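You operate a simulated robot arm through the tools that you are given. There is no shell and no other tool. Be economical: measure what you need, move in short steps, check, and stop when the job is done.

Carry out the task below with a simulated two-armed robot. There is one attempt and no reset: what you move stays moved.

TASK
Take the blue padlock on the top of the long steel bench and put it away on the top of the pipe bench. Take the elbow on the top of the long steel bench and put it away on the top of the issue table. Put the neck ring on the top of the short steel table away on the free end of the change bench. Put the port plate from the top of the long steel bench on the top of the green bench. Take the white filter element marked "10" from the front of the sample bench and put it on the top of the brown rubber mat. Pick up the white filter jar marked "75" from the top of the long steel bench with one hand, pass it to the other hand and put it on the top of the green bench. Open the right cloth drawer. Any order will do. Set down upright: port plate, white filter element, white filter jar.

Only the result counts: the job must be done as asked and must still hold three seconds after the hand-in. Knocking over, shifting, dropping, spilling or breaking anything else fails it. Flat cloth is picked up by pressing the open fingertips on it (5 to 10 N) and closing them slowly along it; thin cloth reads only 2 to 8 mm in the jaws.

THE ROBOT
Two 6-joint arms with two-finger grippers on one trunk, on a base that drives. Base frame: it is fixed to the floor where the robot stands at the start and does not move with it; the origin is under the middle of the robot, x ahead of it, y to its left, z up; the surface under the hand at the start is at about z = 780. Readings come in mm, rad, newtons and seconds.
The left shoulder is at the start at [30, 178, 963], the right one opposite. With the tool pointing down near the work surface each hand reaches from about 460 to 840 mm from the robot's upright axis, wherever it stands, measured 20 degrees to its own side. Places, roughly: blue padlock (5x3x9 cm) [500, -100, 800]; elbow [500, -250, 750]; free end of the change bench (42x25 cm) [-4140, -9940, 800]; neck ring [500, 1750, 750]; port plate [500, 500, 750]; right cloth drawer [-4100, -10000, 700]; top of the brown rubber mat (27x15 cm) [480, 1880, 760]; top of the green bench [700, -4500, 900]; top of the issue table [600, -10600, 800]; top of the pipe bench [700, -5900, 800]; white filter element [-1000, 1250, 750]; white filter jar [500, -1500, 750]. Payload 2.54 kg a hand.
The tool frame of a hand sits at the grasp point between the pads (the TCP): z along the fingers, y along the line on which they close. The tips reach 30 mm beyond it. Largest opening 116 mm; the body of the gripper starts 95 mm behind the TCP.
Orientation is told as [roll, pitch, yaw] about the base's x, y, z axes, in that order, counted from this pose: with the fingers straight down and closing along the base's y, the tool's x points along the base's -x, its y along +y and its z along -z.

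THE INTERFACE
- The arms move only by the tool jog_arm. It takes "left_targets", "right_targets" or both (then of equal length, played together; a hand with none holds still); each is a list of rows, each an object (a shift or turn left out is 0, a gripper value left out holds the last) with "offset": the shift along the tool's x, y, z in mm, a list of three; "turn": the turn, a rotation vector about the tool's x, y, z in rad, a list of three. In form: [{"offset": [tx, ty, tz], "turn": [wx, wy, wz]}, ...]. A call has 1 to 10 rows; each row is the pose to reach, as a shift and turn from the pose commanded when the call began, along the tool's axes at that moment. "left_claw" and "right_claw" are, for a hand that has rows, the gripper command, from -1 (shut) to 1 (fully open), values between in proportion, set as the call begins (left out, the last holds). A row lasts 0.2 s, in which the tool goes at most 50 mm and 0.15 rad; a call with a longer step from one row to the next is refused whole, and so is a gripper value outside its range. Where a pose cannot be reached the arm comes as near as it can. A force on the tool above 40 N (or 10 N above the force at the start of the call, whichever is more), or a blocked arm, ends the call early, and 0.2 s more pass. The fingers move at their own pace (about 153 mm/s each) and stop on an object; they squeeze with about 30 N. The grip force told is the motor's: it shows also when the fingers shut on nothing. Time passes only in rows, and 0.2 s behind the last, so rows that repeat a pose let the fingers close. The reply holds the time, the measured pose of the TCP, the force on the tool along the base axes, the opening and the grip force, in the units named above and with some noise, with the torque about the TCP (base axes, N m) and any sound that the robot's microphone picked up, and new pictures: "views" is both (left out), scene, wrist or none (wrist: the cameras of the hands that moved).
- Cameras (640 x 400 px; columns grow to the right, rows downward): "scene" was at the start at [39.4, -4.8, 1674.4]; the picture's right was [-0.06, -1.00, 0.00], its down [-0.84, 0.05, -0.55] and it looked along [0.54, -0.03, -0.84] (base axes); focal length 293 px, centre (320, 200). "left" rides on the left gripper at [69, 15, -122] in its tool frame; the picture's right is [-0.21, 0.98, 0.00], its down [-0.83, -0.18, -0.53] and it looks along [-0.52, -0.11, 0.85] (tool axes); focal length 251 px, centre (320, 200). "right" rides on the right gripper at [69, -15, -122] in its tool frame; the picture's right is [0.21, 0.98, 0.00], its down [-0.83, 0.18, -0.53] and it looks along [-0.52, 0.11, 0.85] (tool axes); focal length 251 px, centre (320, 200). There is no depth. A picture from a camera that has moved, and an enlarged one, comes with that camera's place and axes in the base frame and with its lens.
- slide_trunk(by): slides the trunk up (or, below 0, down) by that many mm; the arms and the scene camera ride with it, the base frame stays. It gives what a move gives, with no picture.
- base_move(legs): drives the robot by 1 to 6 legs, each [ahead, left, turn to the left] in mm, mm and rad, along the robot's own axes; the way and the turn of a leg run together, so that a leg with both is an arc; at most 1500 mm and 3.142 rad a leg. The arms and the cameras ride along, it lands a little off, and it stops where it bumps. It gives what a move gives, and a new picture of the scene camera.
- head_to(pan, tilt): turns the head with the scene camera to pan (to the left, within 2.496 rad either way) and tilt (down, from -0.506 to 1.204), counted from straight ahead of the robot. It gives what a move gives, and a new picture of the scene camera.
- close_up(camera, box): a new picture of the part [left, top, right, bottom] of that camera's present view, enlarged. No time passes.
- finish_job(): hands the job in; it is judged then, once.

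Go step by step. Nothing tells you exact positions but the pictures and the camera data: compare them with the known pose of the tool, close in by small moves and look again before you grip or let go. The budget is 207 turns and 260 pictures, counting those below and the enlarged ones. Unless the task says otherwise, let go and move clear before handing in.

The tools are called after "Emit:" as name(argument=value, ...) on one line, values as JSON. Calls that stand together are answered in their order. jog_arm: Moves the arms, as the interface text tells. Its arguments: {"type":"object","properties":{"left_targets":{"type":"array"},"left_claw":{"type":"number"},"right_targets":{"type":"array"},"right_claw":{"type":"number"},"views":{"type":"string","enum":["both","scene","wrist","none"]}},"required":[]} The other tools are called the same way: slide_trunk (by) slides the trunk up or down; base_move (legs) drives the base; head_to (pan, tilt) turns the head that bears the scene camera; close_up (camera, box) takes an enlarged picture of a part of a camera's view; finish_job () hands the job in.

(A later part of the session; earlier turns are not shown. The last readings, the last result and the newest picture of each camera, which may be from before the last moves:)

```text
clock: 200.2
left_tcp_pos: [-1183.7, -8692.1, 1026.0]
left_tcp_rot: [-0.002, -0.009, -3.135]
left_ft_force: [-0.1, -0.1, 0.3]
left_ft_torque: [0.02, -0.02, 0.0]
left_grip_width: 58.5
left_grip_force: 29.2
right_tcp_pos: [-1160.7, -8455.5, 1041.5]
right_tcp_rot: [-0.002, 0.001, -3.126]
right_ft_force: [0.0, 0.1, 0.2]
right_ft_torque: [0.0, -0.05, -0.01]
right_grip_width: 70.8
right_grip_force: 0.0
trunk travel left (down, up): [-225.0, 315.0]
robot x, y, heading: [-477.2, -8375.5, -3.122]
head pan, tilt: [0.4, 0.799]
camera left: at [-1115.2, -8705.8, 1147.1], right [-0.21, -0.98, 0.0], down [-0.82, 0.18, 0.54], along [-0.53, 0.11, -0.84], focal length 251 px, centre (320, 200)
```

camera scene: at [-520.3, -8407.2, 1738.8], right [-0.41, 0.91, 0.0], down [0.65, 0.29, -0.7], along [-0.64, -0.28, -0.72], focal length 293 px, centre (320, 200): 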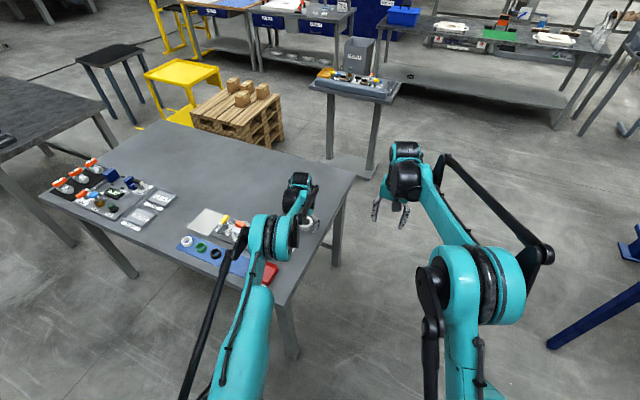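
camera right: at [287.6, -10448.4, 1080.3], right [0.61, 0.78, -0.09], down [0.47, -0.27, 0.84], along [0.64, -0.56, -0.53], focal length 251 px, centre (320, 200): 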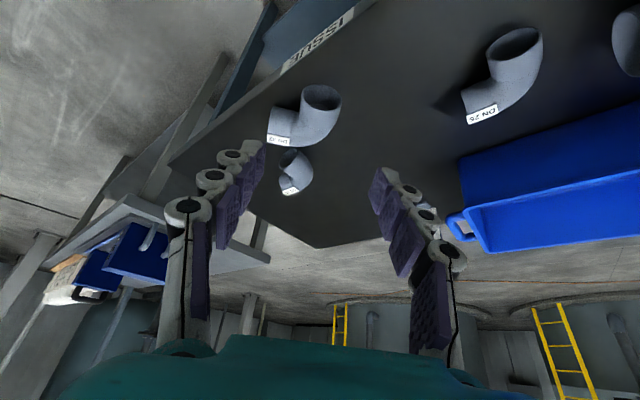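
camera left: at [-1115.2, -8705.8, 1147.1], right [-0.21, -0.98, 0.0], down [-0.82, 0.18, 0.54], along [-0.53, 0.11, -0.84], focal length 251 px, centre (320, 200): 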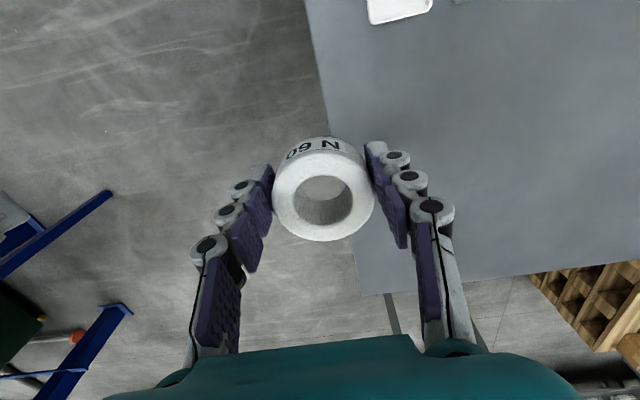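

Ring secure at 58.5 mm. I drive on around the small table to the change bench.

Emit:
base_move(legs=[[0, -225, -0.02], [1360, 0, 0], [1360, 0, 0], [0, 800, 0], [0, 700, 0]])

Emit:
head_to(pan=0.3, tilt=0.75)

```text
clock: 222.1
left_tcp_pos: [-3904.8, -9966.4, 1026.7]
left_tcp_rot: [-0.002, -0.007, -3.14]
left_ft_force: [0.4, 0.0, 0.2]
left_ft_torque: [-0.02, 0.0, 0.01]
left_grip_width: 58.7
left_grip_force: 30.2
right_tcp_pos: [-3878.9, -9731.6, 1041.2]
right_tcp_rot: [-0.002, -0.002, -3.13]
right_ft_force: [0.0, -0.4, -0.5]
right_ft_torque: [0.02, 0.03, -0.03]
right_grip_width: 70.8
right_grip_force: 0.1
trunk travel left (down, up): [-225.0, 315.0]
robot x, y, heading: [-3199.7, -9656.9, -3.133]
head pan, tilt: [0.4, 0.799]
camera scene: at [-3244.1, -9688.4, 1739.0], right [-0.4, 0.92, 0.0], down [0.66, 0.29, -0.7], along [-0.64, -0.28, -0.72], focal length 293 px, centre (320, 200)
```

scene: 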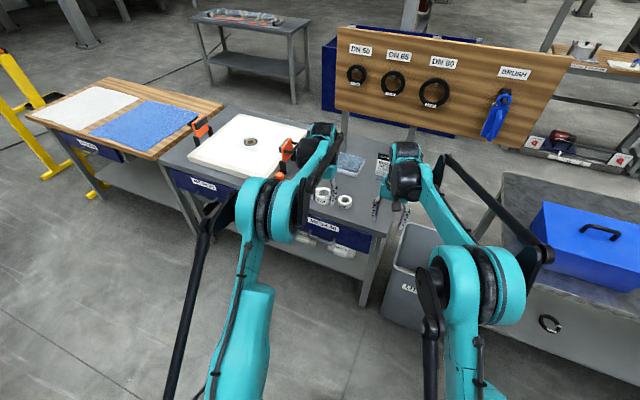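

```text
clock: 222.8
left_tcp_pos: [-3906.0, -9965.2, 1026.8]
left_tcp_rot: [-0.001, -0.009, -3.138]
left_ft_force: [0.2, 0.0, -0.6]
left_ft_torque: [-0.03, 0.0, 0.03]
left_grip_width: 58.9
left_grip_force: 30.3
right_tcp_pos: [-3879.3, -9730.0, 1041.8]
right_tcp_rot: [-0.002, -0.003, -3.132]
right_ft_force: [0.1, -0.8, 1.1]
right_ft_torque: [0.0, -0.01, -0.01]
right_grip_width: 70.6
right_grip_force: 0.0
trunk travel left (down, up): [-225.0, 315.0]
robot x, y, heading: [-3198.4, -9653.6, -3.13]
head pan, tilt: [0.3, 0.75]
camera scene: at [-3249.1, -9680.7, 1743.0], right [-0.31, 0.95, 0.0], down [0.65, 0.21, -0.73], along [-0.69, -0.23, -0.68], focal length 293 px, centre (320, 200)
```

scene: 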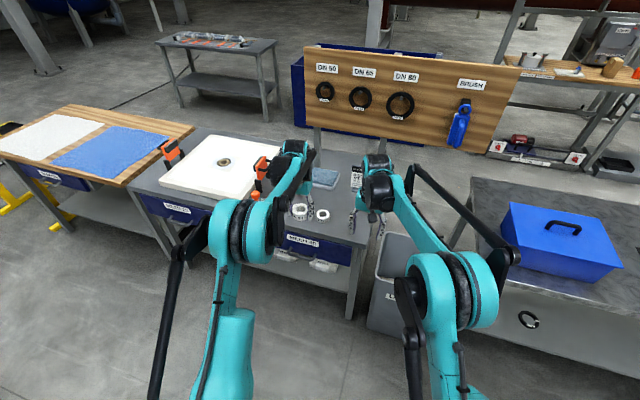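

Emit:
close_up(camera="scene", box=[240, 140, 400, 290])

Emit:
close_up(camera="right", box=[0, 0, 640, 400])

Emit:
close_up(camera="left", box=[0, 0, 640, 400])

```text
2.67 times, centred on (320, 215) of scene
camera zoom: at [-3249.1, -9680.7, 1743.0], right [-0.31, 0.95, 0.0], down [0.65, 0.21, -0.73], along [-0.69, -0.23, -0.68], focal length 780 px, centre (320, 160)
```

zoom: 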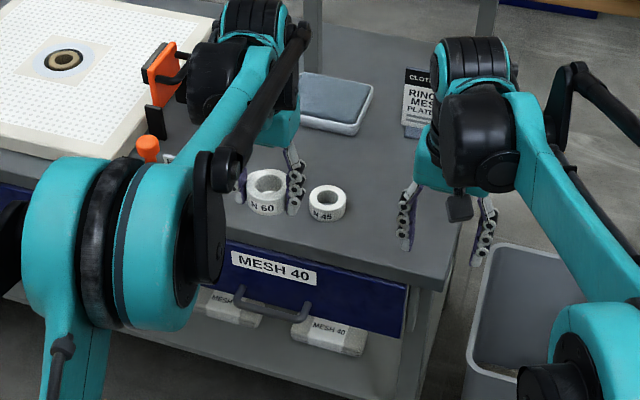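

```text
1.00 times, centred on (320, 200) of right (not enlarged: the box is as wide or as high as the picture)
camera zoom: at [-3811.0, -9714.5, 1163.1], right [0.23, -0.97, 0.0], down [-0.82, -0.19, 0.53], along [-0.52, -0.12, -0.84], focal length 251 px, centre (320, 200)
```

zoom: 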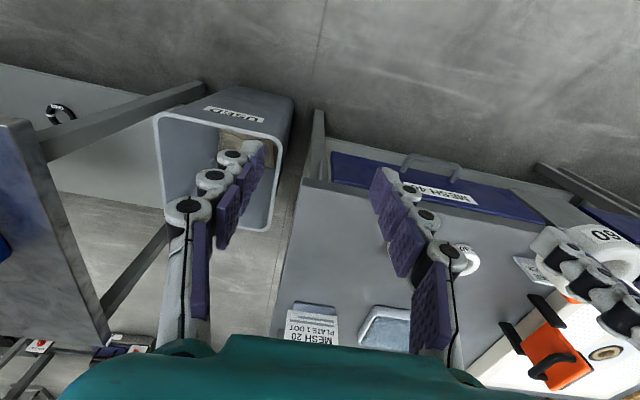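

```text
1.00 times, centred on (320, 200) of left (not enlarged: the box is as wide or as high as the picture)
camera zoom: at [-3835.8, -9981.4, 1148.0], right [-0.21, -0.98, 0.0], down [-0.82, 0.18, 0.54], along [-0.53, 0.11, -0.84], focal length 251 px, centre (320, 200)
```

zoom: 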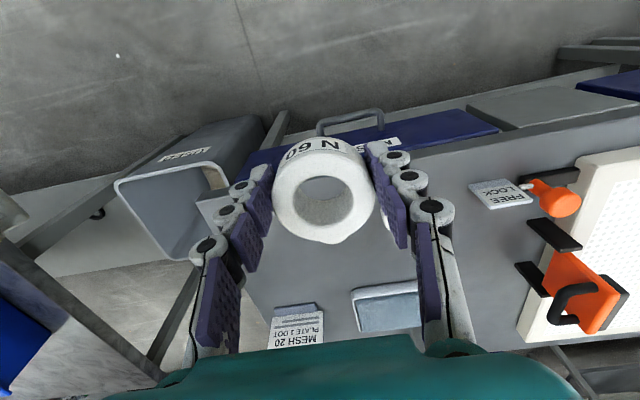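

The free end (right part) of the change bench holds a small "N 45" ring, a tray and a card; there's free space near [-4200, -9850]. I move closer.

Emit:
base_move(legs=[[270, 0, 0]])

Emit:
jog_arm(left_targets=[{"offset": [0, -30, 10]}, {"offset": [0, -60, 30]}, {"offset": [-8, -90, 60]}, {"offset": [-15, -115, 95]}, {"offset": [-15, -115, 125]}, {"offset": [-15, -115, 125]}], right_targets=[{"offset": [0, 0, -20]}, {"offset": [10, -20, -40]}, {"offset": [20, -40, -60]}, {"offset": [30, -60, -80]}, {"offset": [40, -80, -80]}, {"offset": [40, -80, -80]}], views="both")

```text
clock: 224.7
left_tcp_pos: [-4179.1, -9974.0, 1025.9]
left_tcp_rot: [-0.001, -0.008, -3.134]
left_ft_force: [-0.2, -0.3, -0.6]
left_ft_torque: [0.04, -0.04, -0.01]
left_grip_width: 58.7
left_grip_force: 30.0
right_tcp_pos: [-4153.9, -9738.9, 1041.4]
right_tcp_rot: [-0.001, 0.001, -3.126]
right_ft_force: [-0.2, -0.8, -0.6]
right_ft_torque: [-0.01, -0.02, 0.01]
right_grip_width: 70.7
right_grip_force: 0.0
trunk travel left (down, up): [-225.0, 315.0]
robot x, y, heading: [-3474.5, -9659.6, -3.117]
head pan, tilt: [0.3, 0.75]
camera scene: at [-3525.0, -9685.7, 1743.0], right [-0.31, 0.95, 0.0], down [0.65, 0.21, -0.73], along [-0.69, -0.23, -0.68], focal length 293 px, centre (320, 200)
```

scene: 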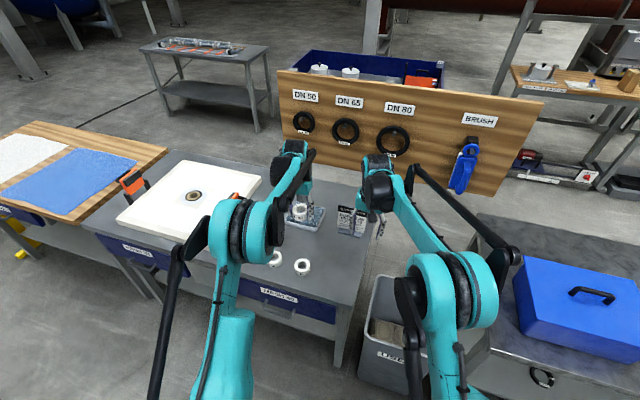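

```text
clock: 226.1
left_tcp_pos: [-4194.8, -9859.6, 903.3]
left_tcp_rot: [-0.003, -0.009, -3.134]
left_ft_force: [-0.8, 0.1, -0.9]
left_ft_torque: [0.01, 0.02, -0.03]
left_grip_width: 58.5
left_grip_force: 29.8
right_tcp_pos: [-4114.0, -9656.7, 1122.3]
right_tcp_rot: [0.0, -0.001, -3.127]
right_ft_force: [0.3, 0.4, 0.4]
right_ft_torque: [-0.02, -0.01, 0.0]
right_grip_width: 70.7
right_grip_force: 0.1
trunk travel left (down, up): [-225.0, 315.0]
robot x, y, heading: [-3471.1, -9655.4, -3.122]
head pan, tilt: [0.3, 0.75]
camera scene: at [-3523.5, -9685.7, 1743.1], right [-0.31, 0.95, 0.0], down [0.65, 0.21, -0.73], along [-0.69, -0.23, -0.68], focal length 293 px, centre (320, 200)
camera right: at [-4045.6, -9641.0, 1243.8], right [0.23, -0.97, 0.0], down [-0.82, -0.2, 0.54], along [-0.52, -0.12, -0.84], focal length 251 px, centre (320, 200)
camera left: at [-4126.1, -9873.7, 1023.8], right [-0.21, -0.98, 0.0], down [-0.82, 0.18, 0.54], along [-0.53, 0.11, -0.84], focal length 251 px, centre (320, 200)
```

scene: 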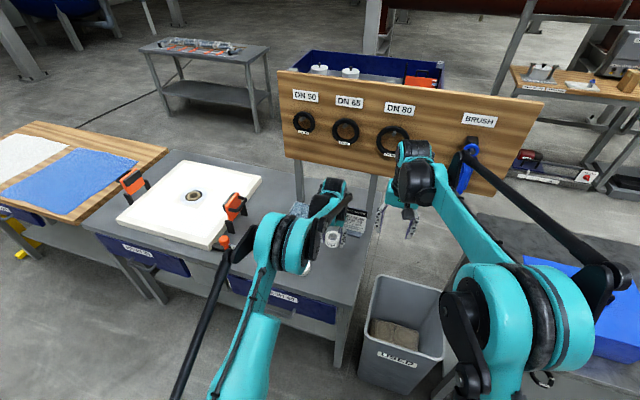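
right: 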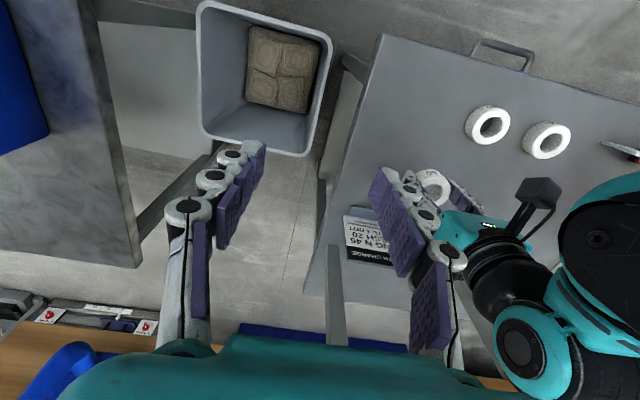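
left: 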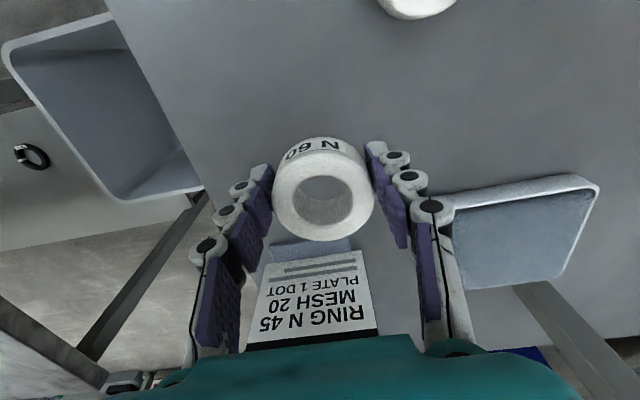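

Clear spot below. I lower the ring to the bench in steps.

Emit:
jog_arm(left_targets=[{"offset": [0, 0, 25]}, {"offset": [0, 0, 50]}, {"offset": [0, 0, 60]}, {"offset": [0, 0, 66]}, {"offset": [0, 0, 70]}, {"offset": [0, 0, 74]}, {"offset": [0, 0, 78]}, {"offset": [0, 0, 82]}, {"offset": [0, 0, 86]}, {"offset": [0, 0, 90]}], views="wrist")

```text
clock: 227.8
left_tcp_pos: [-4196.2, -9858.1, 828.4]
left_tcp_rot: [-0.001, -0.012, -3.135]
left_ft_force: [5.6, 1.6, 23.2]
left_ft_torque: [0.01, -0.4, -0.03]
left_grip_width: 58.9
left_grip_force: 29.6
right_tcp_pos: [-4111.5, -9658.6, 1123.3]
right_tcp_rot: [-0.002, -0.004, -3.126]
right_ft_force: [-0.1, -0.2, 0.2]
right_ft_torque: [0.02, -0.03, 0.02]
right_grip_width: 70.9
right_grip_force: 0.0
trunk travel left (down, up): [-225.0, 315.0]
robot x, y, heading: [-3475.8, -9659.9, -3.124]
head pan, tilt: [0.3, 0.75]
stopped in row 8 (left hand): the force on the tool passed its limit at 48 N (the readings are from after the stop); the commanded pose is now the measured one
camera left: at [-4126.0, -9873.4, 949.1], right [-0.21, -0.98, 0.0], down [-0.82, 0.18, 0.54], along [-0.53, 0.11, -0.84], focal length 251 px, centre (320, 200)
```

left: 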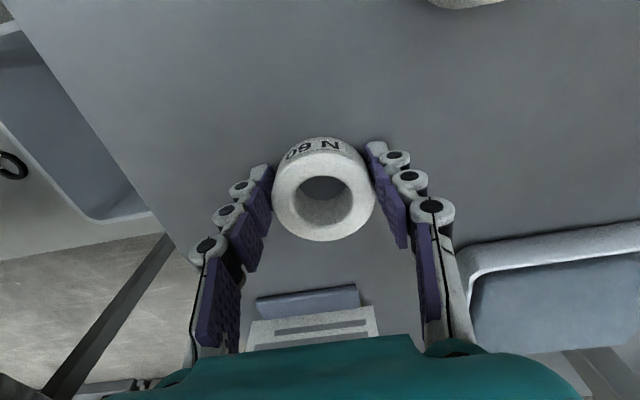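

Contact. I release and rise.

Emit:
jog_arm(left_targets=[{"offset": [0, 0, -1]}, {"offset": [0, 0, -1]}, {"offset": [0, 0, -1]}], left_claw=0.5, views="none")

Emit:
jog_arm(left_targets=[{"offset": [0, 0, -40]}, {"offset": [0, 0, -80]}, {"offset": [0, 0, -120]}, {"offset": [0, 0, -160]}, {"offset": [40, 0, -190]}, {"offset": [80, 0, -200]}], views="wrist")

Emit:
head_to(pan=0.3, tilt=0.95)

```text
clock: 228.6
left_tcp_pos: [-4197.8, -9859.3, 824.5]
left_tcp_rot: [-0.001, -0.011, -3.133]
left_ft_force: [0.1, 0.5, 0.0]
left_ft_torque: [-0.02, -0.02, -0.02]
left_grip_width: 86.8
left_grip_force: 0.1
right_tcp_pos: [-4114.3, -9658.2, 1121.5]
right_tcp_rot: [-0.003, -0.001, -3.126]
right_ft_force: [-0.8, -0.4, 0.5]
right_ft_torque: [-0.02, 0.02, -0.03]
right_grip_width: 70.7
right_grip_force: 0.1
trunk travel left (down, up): [-225.0, 315.0]
robot x, y, heading: [-3475.7, -9659.8, -3.123]
head pan, tilt: [0.3, 0.75]
```

```text
clock: 230.0
left_tcp_pos: [-4113.1, -9856.5, 1024.3]
left_tcp_rot: [-0.001, -0.012, -3.136]
left_ft_force: [0.6, 0.3, -0.1]
left_ft_torque: [0.01, 0.03, -0.04]
left_grip_width: 87.1
left_grip_force: 0.0
right_tcp_pos: [-4113.8, -9657.9, 1123.1]
right_tcp_rot: [0.0, -0.003, -3.126]
right_ft_force: [-0.9, 0.8, -0.6]
right_ft_torque: [0.04, 0.03, -0.03]
right_grip_width: 70.8
right_grip_force: 0.1
trunk travel left (down, up): [-225.0, 315.0]
robot x, y, heading: [-3472.6, -9660.5, -3.127]
head pan, tilt: [0.3, 0.75]
camera left: at [-4042.9, -9872.0, 1145.2], right [-0.21, -0.98, 0.0], down [-0.82, 0.18, 0.54], along [-0.53, 0.11, -0.84], focal length 251 px, centre (320, 200)
```

left: 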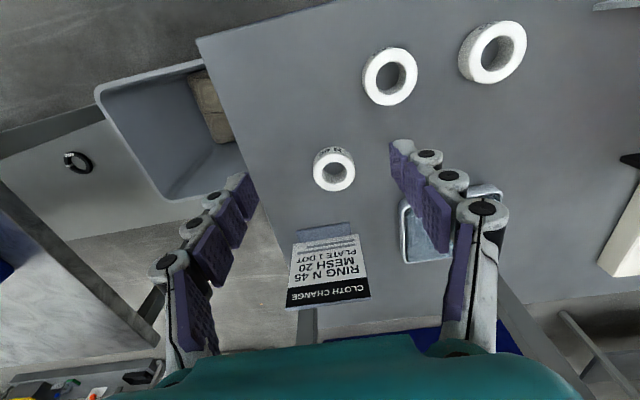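

```text
clock: 230.8
left_tcp_pos: [-4114.0, -9856.7, 1021.8]
left_tcp_rot: [-0.001, -0.013, -3.136]
left_ft_force: [-0.6, -0.6, -1.1]
left_ft_torque: [0.03, -0.01, 0.02]
left_grip_width: 86.9
left_grip_force: 0.1
right_tcp_pos: [-4114.2, -9658.3, 1122.1]
right_tcp_rot: [-0.002, -0.002, -3.126]
right_ft_force: [0.0, 0.1, 0.1]
right_ft_torque: [0.01, 0.03, -0.02]
right_grip_width: 70.6
right_grip_force: 0.2
trunk travel left (down, up): [-225.0, 315.0]
robot x, y, heading: [-3476.2, -9659.6, -3.122]
head pan, tilt: [0.3, 0.949]
camera scene: at [-3514.0, -9682.4, 1727.6], right [-0.31, 0.95, 0.0], down [0.77, 0.26, -0.58], along [-0.55, -0.18, -0.81], focal length 293 px, centre (320, 200)
```

scene: 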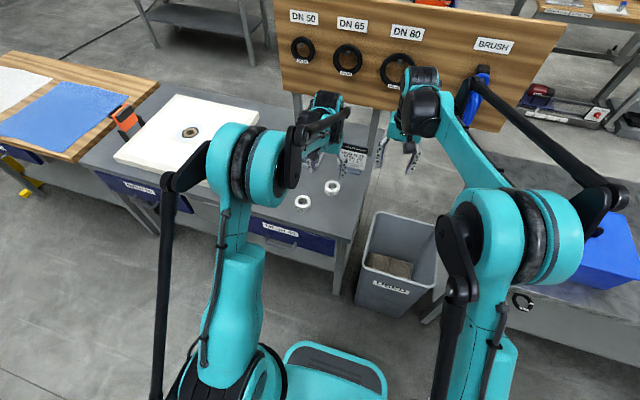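

The ring is on the free end. Now the right cloth drawer ("MESH 40") under it: I zoom on its handle.

Emit:
close_up(camera="scene", box=[230, 200, 360, 290])

Emit:
close_up(camera="right", box=[300, 0, 640, 212])

```text
4.44 times, centred on (295, 245) of scene
camera zoom: at [-3514.0, -9682.4, 1727.6], right [-0.31, 0.95, 0.0], down [0.77, 0.26, -0.58], along [-0.55, -0.18, -0.81], focal length 1300 px, centre (431, 0)
```

zoom: 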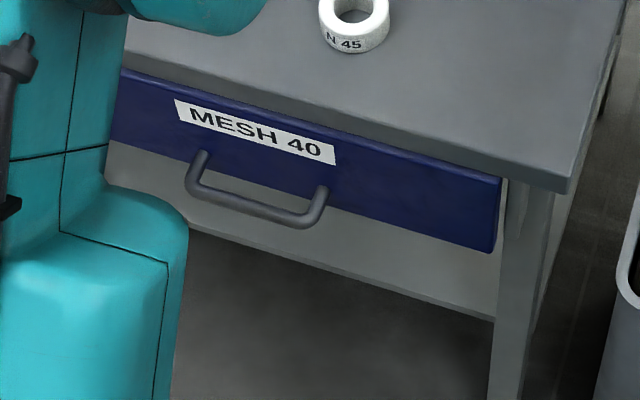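

```text
1.88 times, centred on (470, 106) of right
camera zoom: at [-4045.9, -9641.1, 1243.7], right [0.23, -0.97, 0.0], down [-0.82, -0.2, 0.54], along [-0.52, -0.12, -0.84], focal length 473 px, centre (38, 377)
```

zoom: 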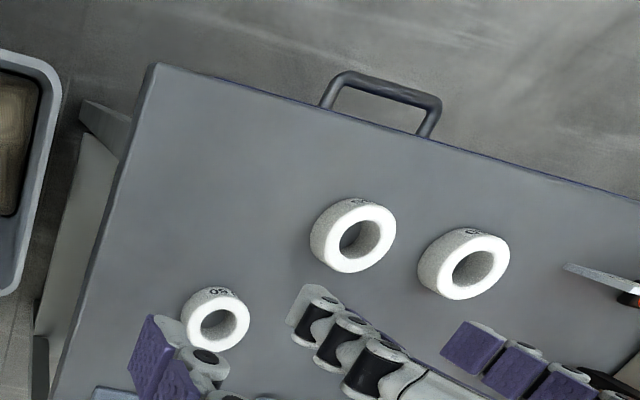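

The handle bar centre triangulates to about [-3970, -9999, 657]. I reposition the base, then turn the left gripper so it closes front-to-back over the bar.

Emit:
base_move(legs=[[-60, 120, -0.02]])

Emit:
jog_arm(left_targets=[{"offset": [20, 0, -10], "turn": [0, 0, 0.145]}, {"offset": [40, 0, -10], "turn": [0, 0, 0.29]}, {"offset": [60, 0, -10], "turn": [0, 0, 0.435]}, {"offset": [80, 0, -10], "turn": [0, 0, 0.58]}, {"offset": [100, 0, -10], "turn": [0, 0, 0.725]}, {"offset": [120, 0, -10], "turn": [0, 0, 0.87]}, {"offset": [130, 0, -10], "turn": [0, 0, 1.015]}, {"offset": [130, 0, -10], "turn": [0, 0, 1.16]}, {"offset": [130, 0, -10], "turn": [0, 0, 1.305]}, {"offset": [130, 0, -10], "turn": [0, 0, 1.45]}], left_claw=-0.2, views="none")

Emit:
jog_arm(left_targets=[{"turn": [0, 0, 0.12]}, {"turn": [-0.1, 0, 0.12]}, {"turn": [-0.22, 0, 0.12]}, {"turn": [-0.35, 0, 0.12]}, {"turn": [-0.48, 0, 0.1]}, {"turn": [-0.48, 0, 0.1]}], views="both")

```text
clock: 232.1
left_tcp_pos: [-4055.5, -9965.2, 1023.8]
left_tcp_rot: [0.0, -0.012, 3.127]
left_ft_force: [0.8, 0.3, -0.1]
left_ft_torque: [0.05, -0.01, 0.0]
left_grip_width: 87.1
left_grip_force: 0.1
right_tcp_pos: [-4051.8, -9764.8, 1124.1]
right_tcp_rot: [-0.004, 0.0, 3.137]
right_ft_force: [0.2, -1.2, 0.0]
right_ft_torque: [0.02, 0.05, 0.0]
right_grip_width: 70.8
right_grip_force: 0.1
trunk travel left (down, up): [-225.0, 315.0]
robot x, y, heading: [-3413.4, -9780.2, 3.139]
head pan, tilt: [0.3, 0.949]
camera scene: at [-3452.2, -9803.1, 1727.5], right [-0.29, 0.96, 0.0], down [0.78, 0.24, -0.58], along [-0.56, -0.17, -0.81], focal length 293 px, centre (320, 200)
```

scene: 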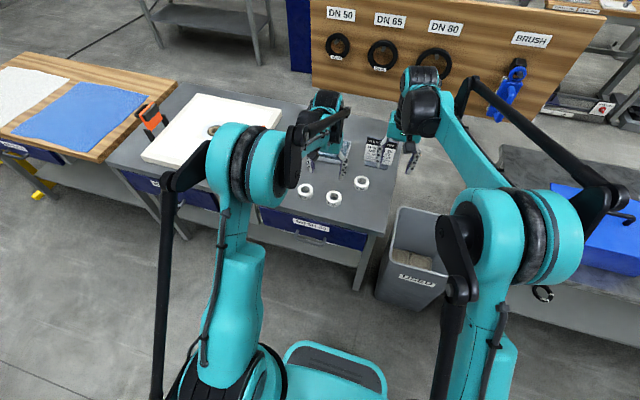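

```text
clock: 234.3
left_tcp_pos: [-3925.4, -9965.4, 1032.8]
left_tcp_rot: [0.013, -0.002, 1.675]
left_ft_force: [-0.2, -0.5, 0.2]
left_ft_torque: [0.0, 0.01, 0.02]
left_grip_width: 46.4
left_grip_force: 0.1
right_tcp_pos: [-4053.2, -9764.0, 1122.5]
right_tcp_rot: [-0.003, -0.002, 3.137]
right_ft_force: [-0.5, 0.1, 0.1]
right_ft_torque: [0.01, 0.01, 0.05]
right_grip_width: 70.6
right_grip_force: 0.2
trunk travel left (down, up): [-225.0, 315.0]
robot x, y, heading: [-3410.7, -9778.8, 3.137]
head pan, tilt: [0.3, 0.949]
```

```text
clock: 235.7
left_tcp_pos: [-3926.3, -9966.1, 1032.4]
left_tcp_rot: [0.492, 0.022, 1.579]
left_ft_force: [0.0, -0.1, 0.3]
left_ft_torque: [-0.01, -0.05, -0.01]
left_grip_width: 46.2
left_grip_force: 0.0
right_tcp_pos: [-4052.9, -9764.3, 1122.0]
right_tcp_rot: [-0.003, -0.001, 3.136]
right_ft_force: [0.4, -0.2, 0.1]
right_ft_torque: [0.0, -0.02, 0.03]
right_grip_width: 70.7
right_grip_force: 0.0
trunk travel left (down, up): [-225.0, 315.0]
robot x, y, heading: [-3414.6, -9778.8, 3.137]
head pan, tilt: [0.3, 0.949]
camera scene: at [-3453.4, -9801.6, 1727.5], right [-0.29, 0.96, 0.0], down [0.78, 0.24, -0.58], along [-0.56, -0.17, -0.81], focal length 293 px, centre (320, 200)
camera left: at [-3883.0, -10031.5, 1147.8], right [-0.86, 0.22, 0.46], down [0.4, 0.84, 0.37], along [-0.3, 0.5, -0.81], focal length 251 px, centre (320, 200)
```

scene: 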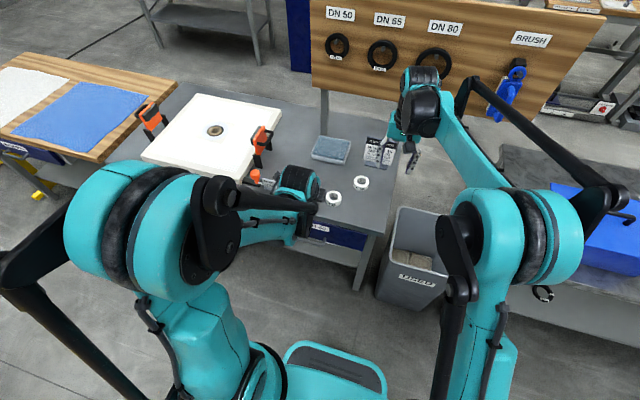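
left: 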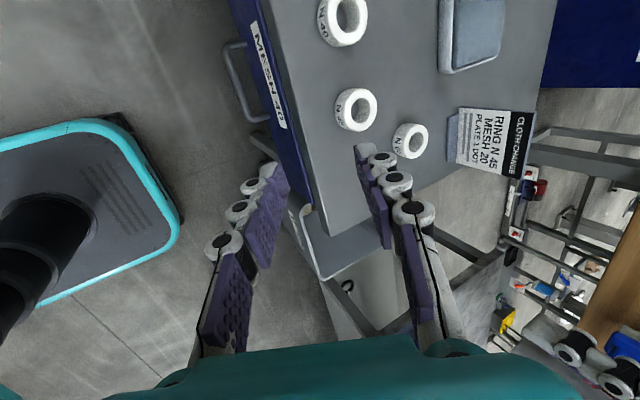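

Orientation is right and the bar is visible. I lower the trunk and move to a pre-grasp in front of the handle.

Emit:
slide_trunk(by=-150)

Emit:
jog_arm(left_targets=[{"offset": [11, -22, 32]}, {"offset": [22, -45, 64]}, {"offset": [34, -67, 96]}, {"offset": [34, -67, 96]}], views="wrist")

```text
clock: 237.4
left_tcp_pos: [-3925.8, -9965.2, 882.1]
left_tcp_rot: [0.492, 0.023, 1.582]
left_ft_force: [0.5, 0.7, -0.5]
left_ft_torque: [0.03, -0.02, 0.04]
left_grip_width: 46.4
left_grip_force: 0.1
right_tcp_pos: [-4053.4, -9763.6, 972.7]
right_tcp_rot: [-0.002, -0.001, 3.137]
right_ft_force: [0.0, 0.0, 0.4]
right_ft_torque: [-0.01, 0.02, -0.01]
right_grip_width: 70.5
right_grip_force: 0.0
trunk travel left (down, up): [-75.0, 465.0]
robot x, y, heading: [-3415.6, -9777.1, 3.14]
head pan, tilt: [0.3, 0.949]
```

```text
clock: 238.4
left_tcp_pos: [-3926.5, -10003.6, 786.8]
left_tcp_rot: [0.49, 0.023, 1.583]
left_ft_force: [1.1, 0.0, 0.4]
left_ft_torque: [0.01, 0.0, 0.02]
left_grip_width: 46.6
left_grip_force: 0.0
left hand out of reach, approached as far as the arm can: row 3, 4
right_tcp_pos: [-4051.9, -9764.1, 971.3]
right_tcp_rot: [-0.002, -0.001, 3.135]
right_ft_force: [0.7, -0.3, 0.1]
right_ft_torque: [0.03, 0.01, 0.02]
right_grip_width: 70.9
right_grip_force: 0.1
trunk travel left (down, up): [-75.0, 465.0]
robot x, y, heading: [-3411.9, -9782.7, 3.146]
head pan, tilt: [0.3, 0.949]
camera left: at [-3882.9, -10069.5, 903.4], right [-0.86, 0.22, 0.45], down [0.4, 0.84, 0.37], along [-0.3, 0.5, -0.81], focal length 251 px, centre (320, 200)
```

left: 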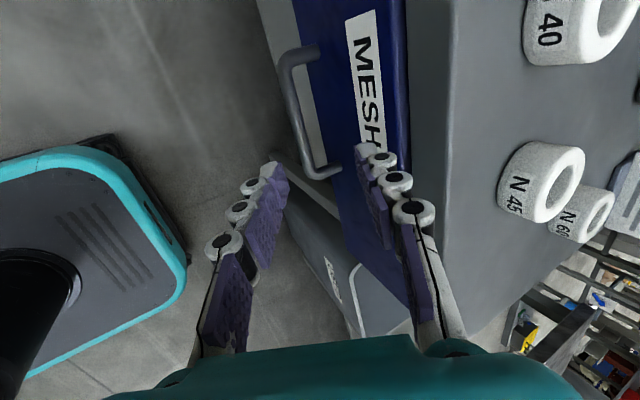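

The hand is too close to the body; I back the base 110 mm and approach the handle again.

Emit:
base_move(legs=[[-110, 0, 0]])

Emit:
jog_arm(left_targets=[{"offset": [0, 30, 25]}, {"offset": [0, 60, 50]}, {"offset": [0, 75, 65]}, {"offset": [0, 75, 65]}], views="wrist")

```text
clock: 239.6
left_tcp_pos: [-3817.3, -10003.0, 788.7]
left_tcp_rot: [0.493, 0.023, 1.58]
left_ft_force: [0.2, -0.4, 0.5]
left_ft_torque: [0.0, 0.02, 0.01]
left_grip_width: 46.7
left_grip_force: 0.2
right_tcp_pos: [-3942.7, -9764.3, 972.8]
right_tcp_rot: [-0.003, -0.004, 3.135]
right_ft_force: [0.3, 0.7, 0.6]
right_ft_torque: [-0.03, 0.01, 0.0]
right_grip_width: 70.8
right_grip_force: 0.1
trunk travel left (down, up): [-75.0, 465.0]
robot x, y, heading: [-3301.6, -9779.2, 3.137]
head pan, tilt: [0.3, 0.949]
camera scene: at [-3342.1, -9801.8, 1577.6], right [-0.29, 0.96, 0.0], down [0.78, 0.24, -0.58], along [-0.56, -0.17, -0.81], focal length 293 px, centre (320, 200)
```

scene: 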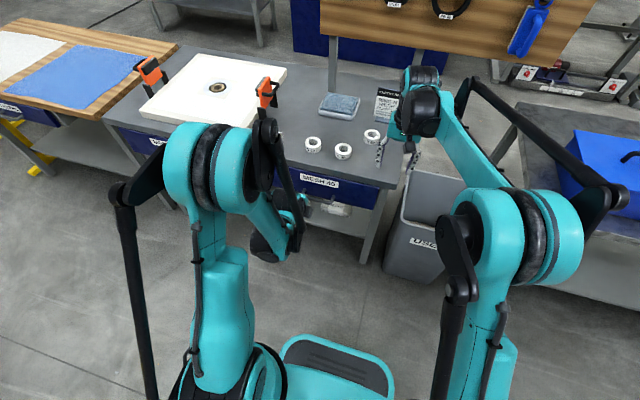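

```text
clock: 240.6
left_tcp_pos: [-3916.0, -10006.7, 766.3]
left_tcp_rot: [0.49, 0.024, 1.578]
left_ft_force: [-0.6, 0.4, 0.0]
left_ft_torque: [0.02, 0.04, 0.0]
left_grip_width: 46.6
left_grip_force: 0.1
right_tcp_pos: [-3943.6, -9763.6, 972.8]
right_tcp_rot: [-0.001, -0.002, 3.137]
right_ft_force: [-0.2, -0.1, 0.9]
right_ft_torque: [0.04, 0.01, 0.04]
right_grip_width: 70.8
right_grip_force: 0.1
trunk travel left (down, up): [-75.0, 465.0]
robot x, y, heading: [-3304.4, -9781.2, 3.14]
head pan, tilt: [0.3, 0.949]
camera left: at [-3872.1, -10072.3, 881.6], right [-0.86, 0.22, 0.45], down [0.4, 0.84, 0.37], along [-0.3, 0.5, -0.81], focal length 251 px, centre (320, 200)
```

left: 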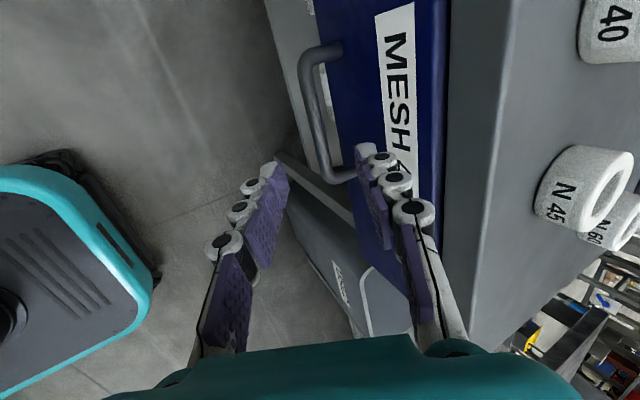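

Aligned with the bar. I advance 80 mm along the fingers and check.

Emit:
jog_arm(left_targets=[{"offset": [0, 0, 40]}, {"offset": [0, 0, 80]}, {"offset": [0, 0, 80]}], views="wrist")

```text
clock: 241.4
left_tcp_pos: [-3953.2, -10008.3, 694.5]
left_tcp_rot: [0.491, 0.022, 1.579]
left_ft_force: [-0.4, 0.0, -0.4]
left_ft_torque: [-0.02, 0.03, 0.01]
left_grip_width: 46.6
left_grip_force: 0.0
right_tcp_pos: [-3943.4, -9763.9, 971.0]
right_tcp_rot: [0.001, -0.003, 3.138]
right_ft_force: [-0.3, -0.2, -0.3]
right_ft_torque: [-0.01, 0.01, -0.02]
right_grip_width: 71.2
right_grip_force: 0.1
trunk travel left (down, up): [-75.0, 465.0]
robot x, y, heading: [-3301.4, -9782.0, 3.138]
head pan, tilt: [0.3, 0.949]
camera left: at [-3909.1, -10074.0, 811.2], right [-0.86, 0.22, 0.45], down [0.4, 0.84, 0.37], along [-0.3, 0.5, -0.81], focal length 251 px, centre (320, 200)
```

left: 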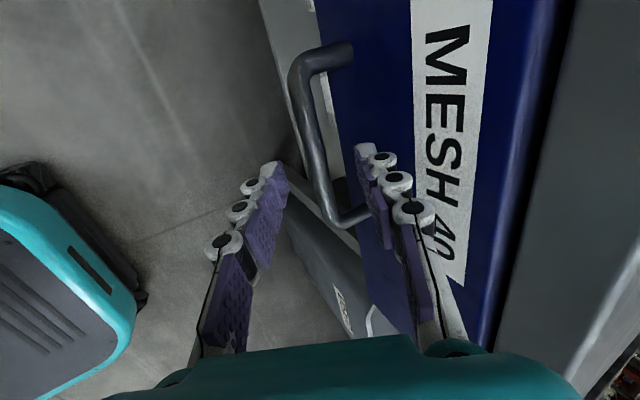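

Emit:
jog_arm(left_targets=[{"offset": [0, 0, 10]}, {"offset": [0, 0, 20]}, {"offset": [0, 0, 30]}, {"offset": [0, 0, 34]}, {"offset": [0, 0, 34]}], views="wrist")

```text
clock: 242.6
left_tcp_pos: [-3966.9, -10009.1, 665.7]
left_tcp_rot: [0.491, 0.024, 1.581]
left_ft_force: [0.9, 0.7, -0.1]
left_ft_torque: [0.01, 0.0, -0.02]
left_grip_width: 46.4
left_grip_force: 0.0
right_tcp_pos: [-3943.9, -9763.9, 972.1]
right_tcp_rot: [0.0, -0.002, 3.136]
right_ft_force: [-0.6, 0.1, 0.1]
right_ft_torque: [-0.01, -0.01, -0.01]
right_grip_width: 70.4
right_grip_force: 0.1
trunk travel left (down, up): [-75.0, 465.0]
robot x, y, heading: [-3305.9, -9778.0, 3.138]
head pan, tilt: [0.3, 0.949]
camera left: at [-3924.0, -10074.2, 781.5], right [-0.86, 0.22, 0.45], down [0.4, 0.84, 0.37], along [-0.3, 0.5, -0.81], focal length 251 px, centre (320, 200)
```

left: 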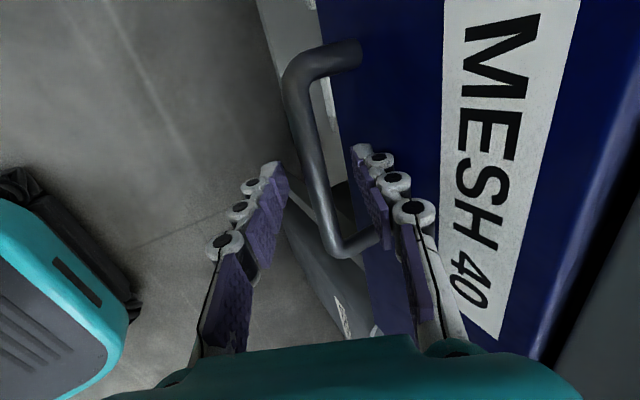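

The bar is between the fingers. I close and check the width.

Emit:
jog_arm(left_targets=[{"offset": [0, 0, 0]}, {"offset": [0, 0, 0]}, {"offset": [0, 0, 0]}], left_claw=-1, views="wrist")

```text
clock: 243.4
left_tcp_pos: [-3966.9, -10008.6, 663.8]
left_tcp_rot: [0.488, 0.023, 1.582]
left_ft_force: [10.5, 2.1, -8.9]
left_ft_torque: [0.22, -0.18, 0.52]
left_grip_width: 12.8
left_grip_force: 39.4
right_tcp_pos: [-3943.5, -9764.8, 971.3]
right_tcp_rot: [-0.002, -0.001, 3.138]
right_ft_force: [-0.4, 0.1, 0.0]
right_ft_torque: [-0.02, -0.02, 0.0]
right_grip_width: 71.1
right_grip_force: 0.0
trunk travel left (down, up): [-75.0, 465.0]
robot x, y, heading: [-3304.4, -9782.4, 3.142]
head pan, tilt: [0.3, 0.949]
camera left: at [-3923.6, -10074.4, 781.1], right [-0.86, 0.22, 0.45], down [0.4, 0.84, 0.37], along [-0.3, 0.5, -0.81], focal length 251 px, centre (320, 200)
```

left: 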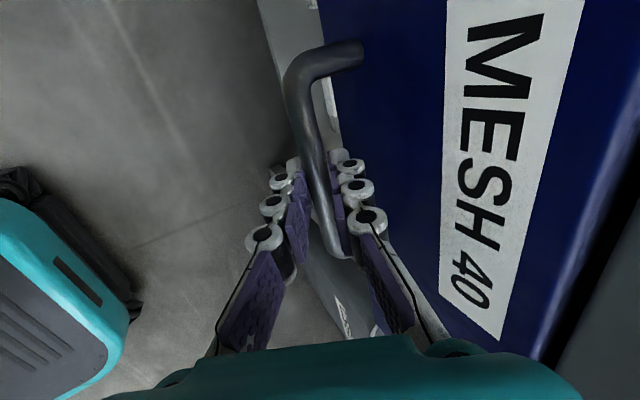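

Bar gripped (12.8 mm). I pull by backing the base.

Emit:
base_move(legs=[[-60, 0, 0], [-60, 0, 0]])

```text
clock: 244.9
left_tcp_pos: [-3846.9, -10008.7, 664.9]
left_tcp_rot: [0.489, 0.021, 1.581]
left_ft_force: [0.0, 13.4, -11.0]
left_ft_torque: [0.81, -0.04, 0.11]
left_grip_width: 12.5
left_grip_force: 39.8
right_tcp_pos: [-3825.5, -9765.2, 973.2]
right_tcp_rot: [-0.001, -0.003, 3.136]
right_ft_force: [-0.6, -0.3, 0.3]
right_ft_torque: [0.0, -0.04, 0.01]
right_grip_width: 70.7
right_grip_force: 0.0
trunk travel left (down, up): [-75.0, 465.0]
robot x, y, heading: [-3181.9, -9781.9, 3.139]
head pan, tilt: [0.3, 0.949]
camera scene: at [-3225.3, -9801.6, 1577.5], right [-0.29, 0.96, 0.0], down [0.78, 0.24, -0.58], along [-0.56, -0.17, -0.81], focal length 293 px, centre (320, 200)
```

scene: 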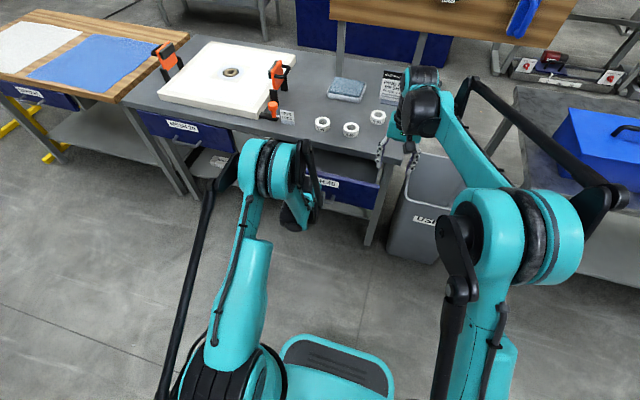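

The drawer is opening (120 mm so far). I pull further with the arm.

Emit:
jog_arm(left_targets=[{"offset": [0, -17.6, -9.4]}, {"offset": [0, -35.2, -18.8]}, {"offset": [0, -52.8, -28.2]}, {"offset": [0, -70.4, -37.6]}, {"offset": [0, -88, -47]}, {"offset": [0, -88, -47]}], views="scene")

```text
clock: 245.8
left_tcp_pos: [-3801.9, -10008.8, 673.5]
left_tcp_rot: [0.478, 0.02, 1.58]
left_ft_force: [0.4, 0.7, -30.1]
left_ft_torque: [0.13, -0.31, 0.41]
left_grip_width: 13.1
left_grip_force: 39.8
left hand out of reach, approached as far as the arm can: row 3, 4
right_tcp_pos: [-3825.3, -9765.6, 971.2]
right_tcp_rot: [-0.003, 0.001, 3.138]
right_ft_force: [-0.7, 0.2, 0.3]
right_ft_torque: [0.01, 0.01, 0.0]
right_grip_width: 70.9
right_grip_force: 0.0
trunk travel left (down, up): [-75.0, 465.0]
robot x, y, heading: [-3184.3, -9782.6, 3.139]
head pan, tilt: [0.3, 0.949]
stopped in row 4 (left hand): the force on the tool passed its limit at 74 N (the readings are from after the stop); the commanded pose is now the measured one
camera scene: at [-3227.4, -9803.4, 1577.3], right [-0.29, 0.96, 0.0], down [0.78, 0.24, -0.58], along [-0.55, -0.17, -0.81], focal length 293 px, centre (320, 200)
```

scene: 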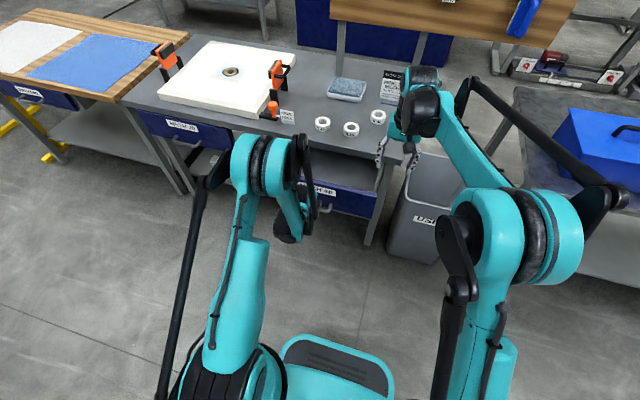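

The drawer is out ~165 mm; the arm is at its inner limit. I release, shift the base right for a better reach angle, and pull further.

Emit:
jog_arm(left_targets=[{"offset": [0, 0, 0]}, {"offset": [0, 0, 0]}, {"offset": [0, 0, -30]}, {"offset": [0, 0, -70]}, {"offset": [0, 0, -115]}], left_claw=-0.2, views="none")

Emit:
base_move(legs=[[0, -215, 0]])

Emit:
close_up(camera="left", box=[0, 0, 640, 400])

```text
clock: 247.1
left_tcp_pos: [-3746.3, -10004.8, 777.7]
left_tcp_rot: [0.483, 0.02, 1.579]
left_ft_force: [0.1, 0.1, 0.5]
left_ft_torque: [0.05, 0.0, 0.0]
left_grip_width: 46.6
left_grip_force: 0.0
right_tcp_pos: [-3822.8, -9764.2, 973.6]
right_tcp_rot: [-0.001, -0.003, 3.137]
right_ft_force: [0.3, -0.3, 1.1]
right_ft_torque: [0.01, 0.04, 0.01]
right_grip_width: 70.9
right_grip_force: 0.0
trunk travel left (down, up): [-75.0, 465.0]
robot x, y, heading: [-3181.5, -9782.5, 3.145]
head pan, tilt: [0.3, 0.949]
```

```text
clock: 248.7
left_tcp_pos: [-3747.6, -9785.5, 775.9]
left_tcp_rot: [0.483, 0.021, 1.578]
left_ft_force: [-0.7, -0.1, 0.4]
left_ft_torque: [-0.02, 0.0, 0.0]
left_grip_width: 46.4
left_grip_force: 0.0
right_tcp_pos: [-3824.0, -9542.6, 971.6]
right_tcp_rot: [-0.001, -0.001, 3.133]
right_ft_force: [-0.3, 0.7, 0.8]
right_ft_torque: [-0.05, 0.01, 0.02]
right_grip_width: 70.9
right_grip_force: 0.1
trunk travel left (down, up): [-75.0, 465.0]
robot x, y, heading: [-3184.2, -9563.3, 3.137]
head pan, tilt: [0.3, 0.949]
camera scene: at [-3223.7, -9581.2, 1577.5], right [-0.29, 0.96, 0.0], down [0.78, 0.24, -0.58], along [-0.56, -0.17, -0.81], focal length 293 px, centre (320, 200)
```

scene: 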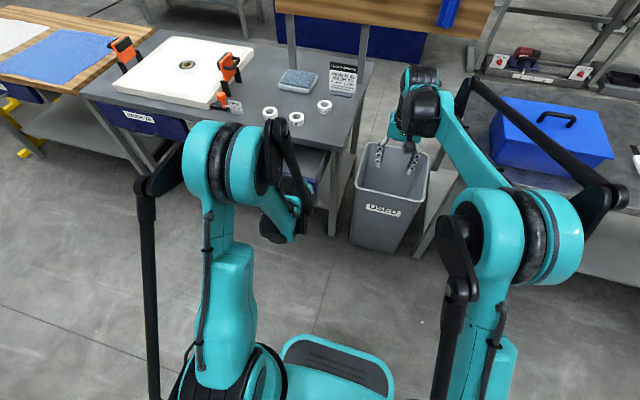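

```text
1.00 times, centred on (320, 200) of left (not enlarged: the box is as wide or as high as the picture)
camera zoom: at [-3706.0, -9850.6, 892.8], right [-0.87, 0.22, 0.45], down [0.4, 0.84, 0.37], along [-0.29, 0.5, -0.81], focal length 251 px, centre (320, 200)
```

zoom: 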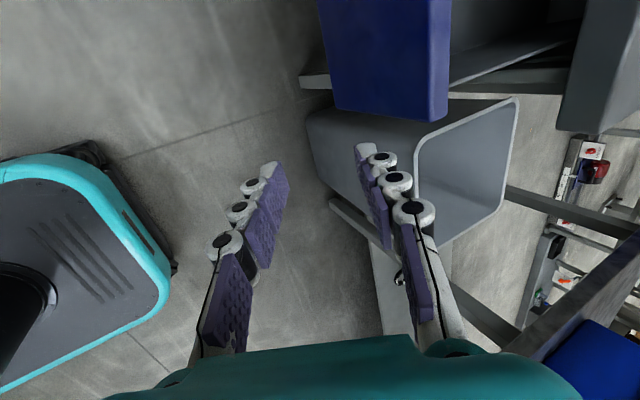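

Emit:
jog_arm(left_targets=[{"offset": [43, 0, 0]}, {"offset": [86, 0, 0]}, {"offset": [129, 0, 0]}, {"offset": [172, 0, 0]}, {"offset": [213, 0, 0]}, {"offset": [213, 0, 30]}, {"offset": [213, 0, 30]}], views="wrist")

```text
clock: 250.3
left_tcp_pos: [-3760.7, -10000.1, 753.1]
left_tcp_rot: [0.484, 0.019, 1.577]
left_ft_force: [-0.9, -0.4, 0.5]
left_ft_torque: [0.04, -0.02, 0.02]
left_grip_width: 46.8
left_grip_force: 0.0
right_tcp_pos: [-3824.1, -9543.6, 972.2]
right_tcp_rot: [-0.001, -0.002, 3.134]
right_ft_force: [0.7, -0.2, 0.2]
right_ft_torque: [-0.01, -0.01, 0.04]
right_grip_width: 70.7
right_grip_force: 0.1
trunk travel left (down, up): [-75.0, 465.0]
robot x, y, heading: [-3186.1, -9560.4, 3.14]
head pan, tilt: [0.3, 0.949]
camera left: at [-3718.4, -10066.1, 869.0], right [-0.87, 0.22, 0.45], down [0.4, 0.84, 0.37], along [-0.29, 0.5, -0.81], focal length 251 px, centre (320, 200)
```

left: 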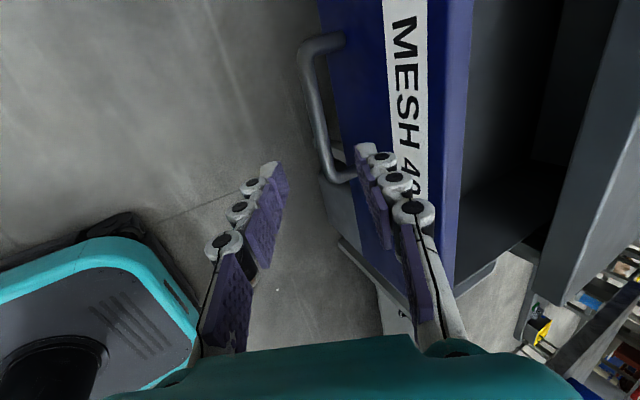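

Emit:
jog_arm(left_targets=[{"offset": [0, 0, 35]}, {"offset": [0, 1, 65]}, {"offset": [0, 1, 85]}, {"offset": [0, 1, 97]}, {"offset": [0, 1, 97]}], views="wrist")

Emit:
jog_arm(left_targets=[{"offset": [0, 0, 0]}, {"offset": [0, 0, 0]}, {"offset": [0, 0, 0]}], left_claw=-1, views="none")

```text
clock: 251.5
left_tcp_pos: [-3806.5, -10000.7, 669.3]
left_tcp_rot: [0.483, 0.019, 1.576]
left_ft_force: [-0.7, 0.5, -0.8]
left_ft_torque: [0.01, 0.01, 0.0]
left_grip_width: 46.5
left_grip_force: 0.1
right_tcp_pos: [-3823.9, -9543.9, 972.8]
right_tcp_rot: [-0.002, -0.002, 3.133]
right_ft_force: [-0.1, -1.0, -0.6]
right_ft_torque: [0.02, 0.0, -0.01]
right_grip_width: 70.7
right_grip_force: 0.1
trunk travel left (down, up): [-75.0, 465.0]
robot x, y, heading: [-3185.2, -9561.8, 3.137]
head pan, tilt: [0.3, 0.949]
camera left: at [-3764.2, -10067.2, 785.1], right [-0.87, 0.22, 0.45], down [0.4, 0.84, 0.37], along [-0.29, 0.5, -0.81], focal length 251 px, centre (320, 200)
```

left: 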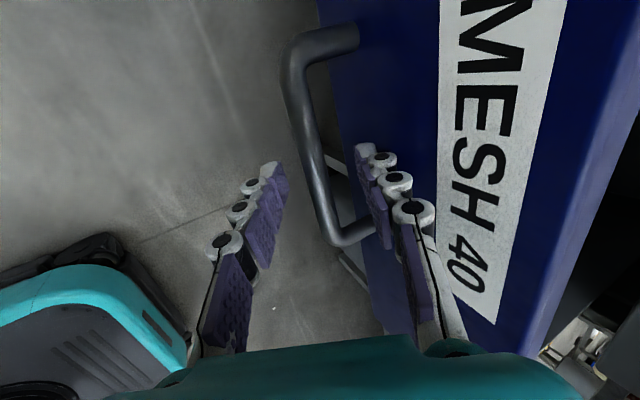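

```text
clock: 252.3
left_tcp_pos: [-3808.1, -10001.7, 668.9]
left_tcp_rot: [0.482, 0.018, 1.577]
left_ft_force: [1.1, 1.2, -2.9]
left_ft_torque: [0.28, -0.01, 0.53]
left_grip_width: 12.9
left_grip_force: 39.8
right_tcp_pos: [-3824.0, -9543.7, 971.3]
right_tcp_rot: [-0.001, -0.001, 3.132]
right_ft_force: [0.0, -0.1, 0.0]
right_ft_torque: [0.04, -0.04, 0.0]
right_grip_width: 70.5
right_grip_force: 0.0
trunk travel left (down, up): [-75.0, 465.0]
robot x, y, heading: [-3185.3, -9559.3, 3.138]
head pan, tilt: [0.3, 0.949]
```

Emit:
jog_arm(left_targets=[{"offset": [0, -17.7, -9.3]}, {"offset": [0, -35.4, -18.6]}, {"offset": [0, -53, -27.8]}, {"offset": [0, -70.9, -37.1]}, {"offset": [0, -79.7, -41.8]}, {"offset": [0, -79.7, -41.8]}], views="wrist")

```text
clock: 253.7
left_tcp_pos: [-3729.4, -10002.4, 670.3]
left_tcp_rot: [0.478, 0.016, 1.574]
left_ft_force: [1.0, 20.6, -29.0]
left_ft_torque: [0.64, -0.23, 0.34]
left_grip_width: 13.5
left_grip_force: 39.7
left hand out of reach, approached as far as the arm can: row 4, 5, 6
right_tcp_pos: [-3824.9, -9543.3, 971.1]
right_tcp_rot: [-0.002, 0.001, 3.133]
right_ft_force: [0.4, -0.4, 0.8]
right_ft_torque: [-0.03, -0.01, 0.01]
right_grip_width: 70.9
right_grip_force: 0.0
trunk travel left (down, up): [-75.0, 465.0]
robot x, y, heading: [-3177.9, -9563.8, 3.136]
head pan, tilt: [0.3, 0.949]
camera left: at [-3687.8, -10069.6, 787.7], right [-0.87, 0.22, 0.45], down [0.4, 0.83, 0.38], along [-0.29, 0.51, -0.81], focal length 251 px, centre (320, 200)
```

left: 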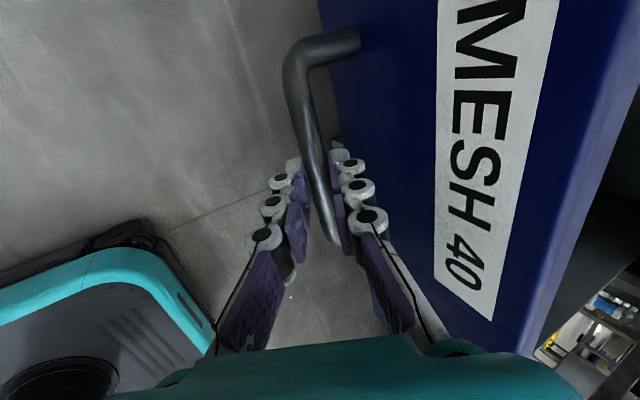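

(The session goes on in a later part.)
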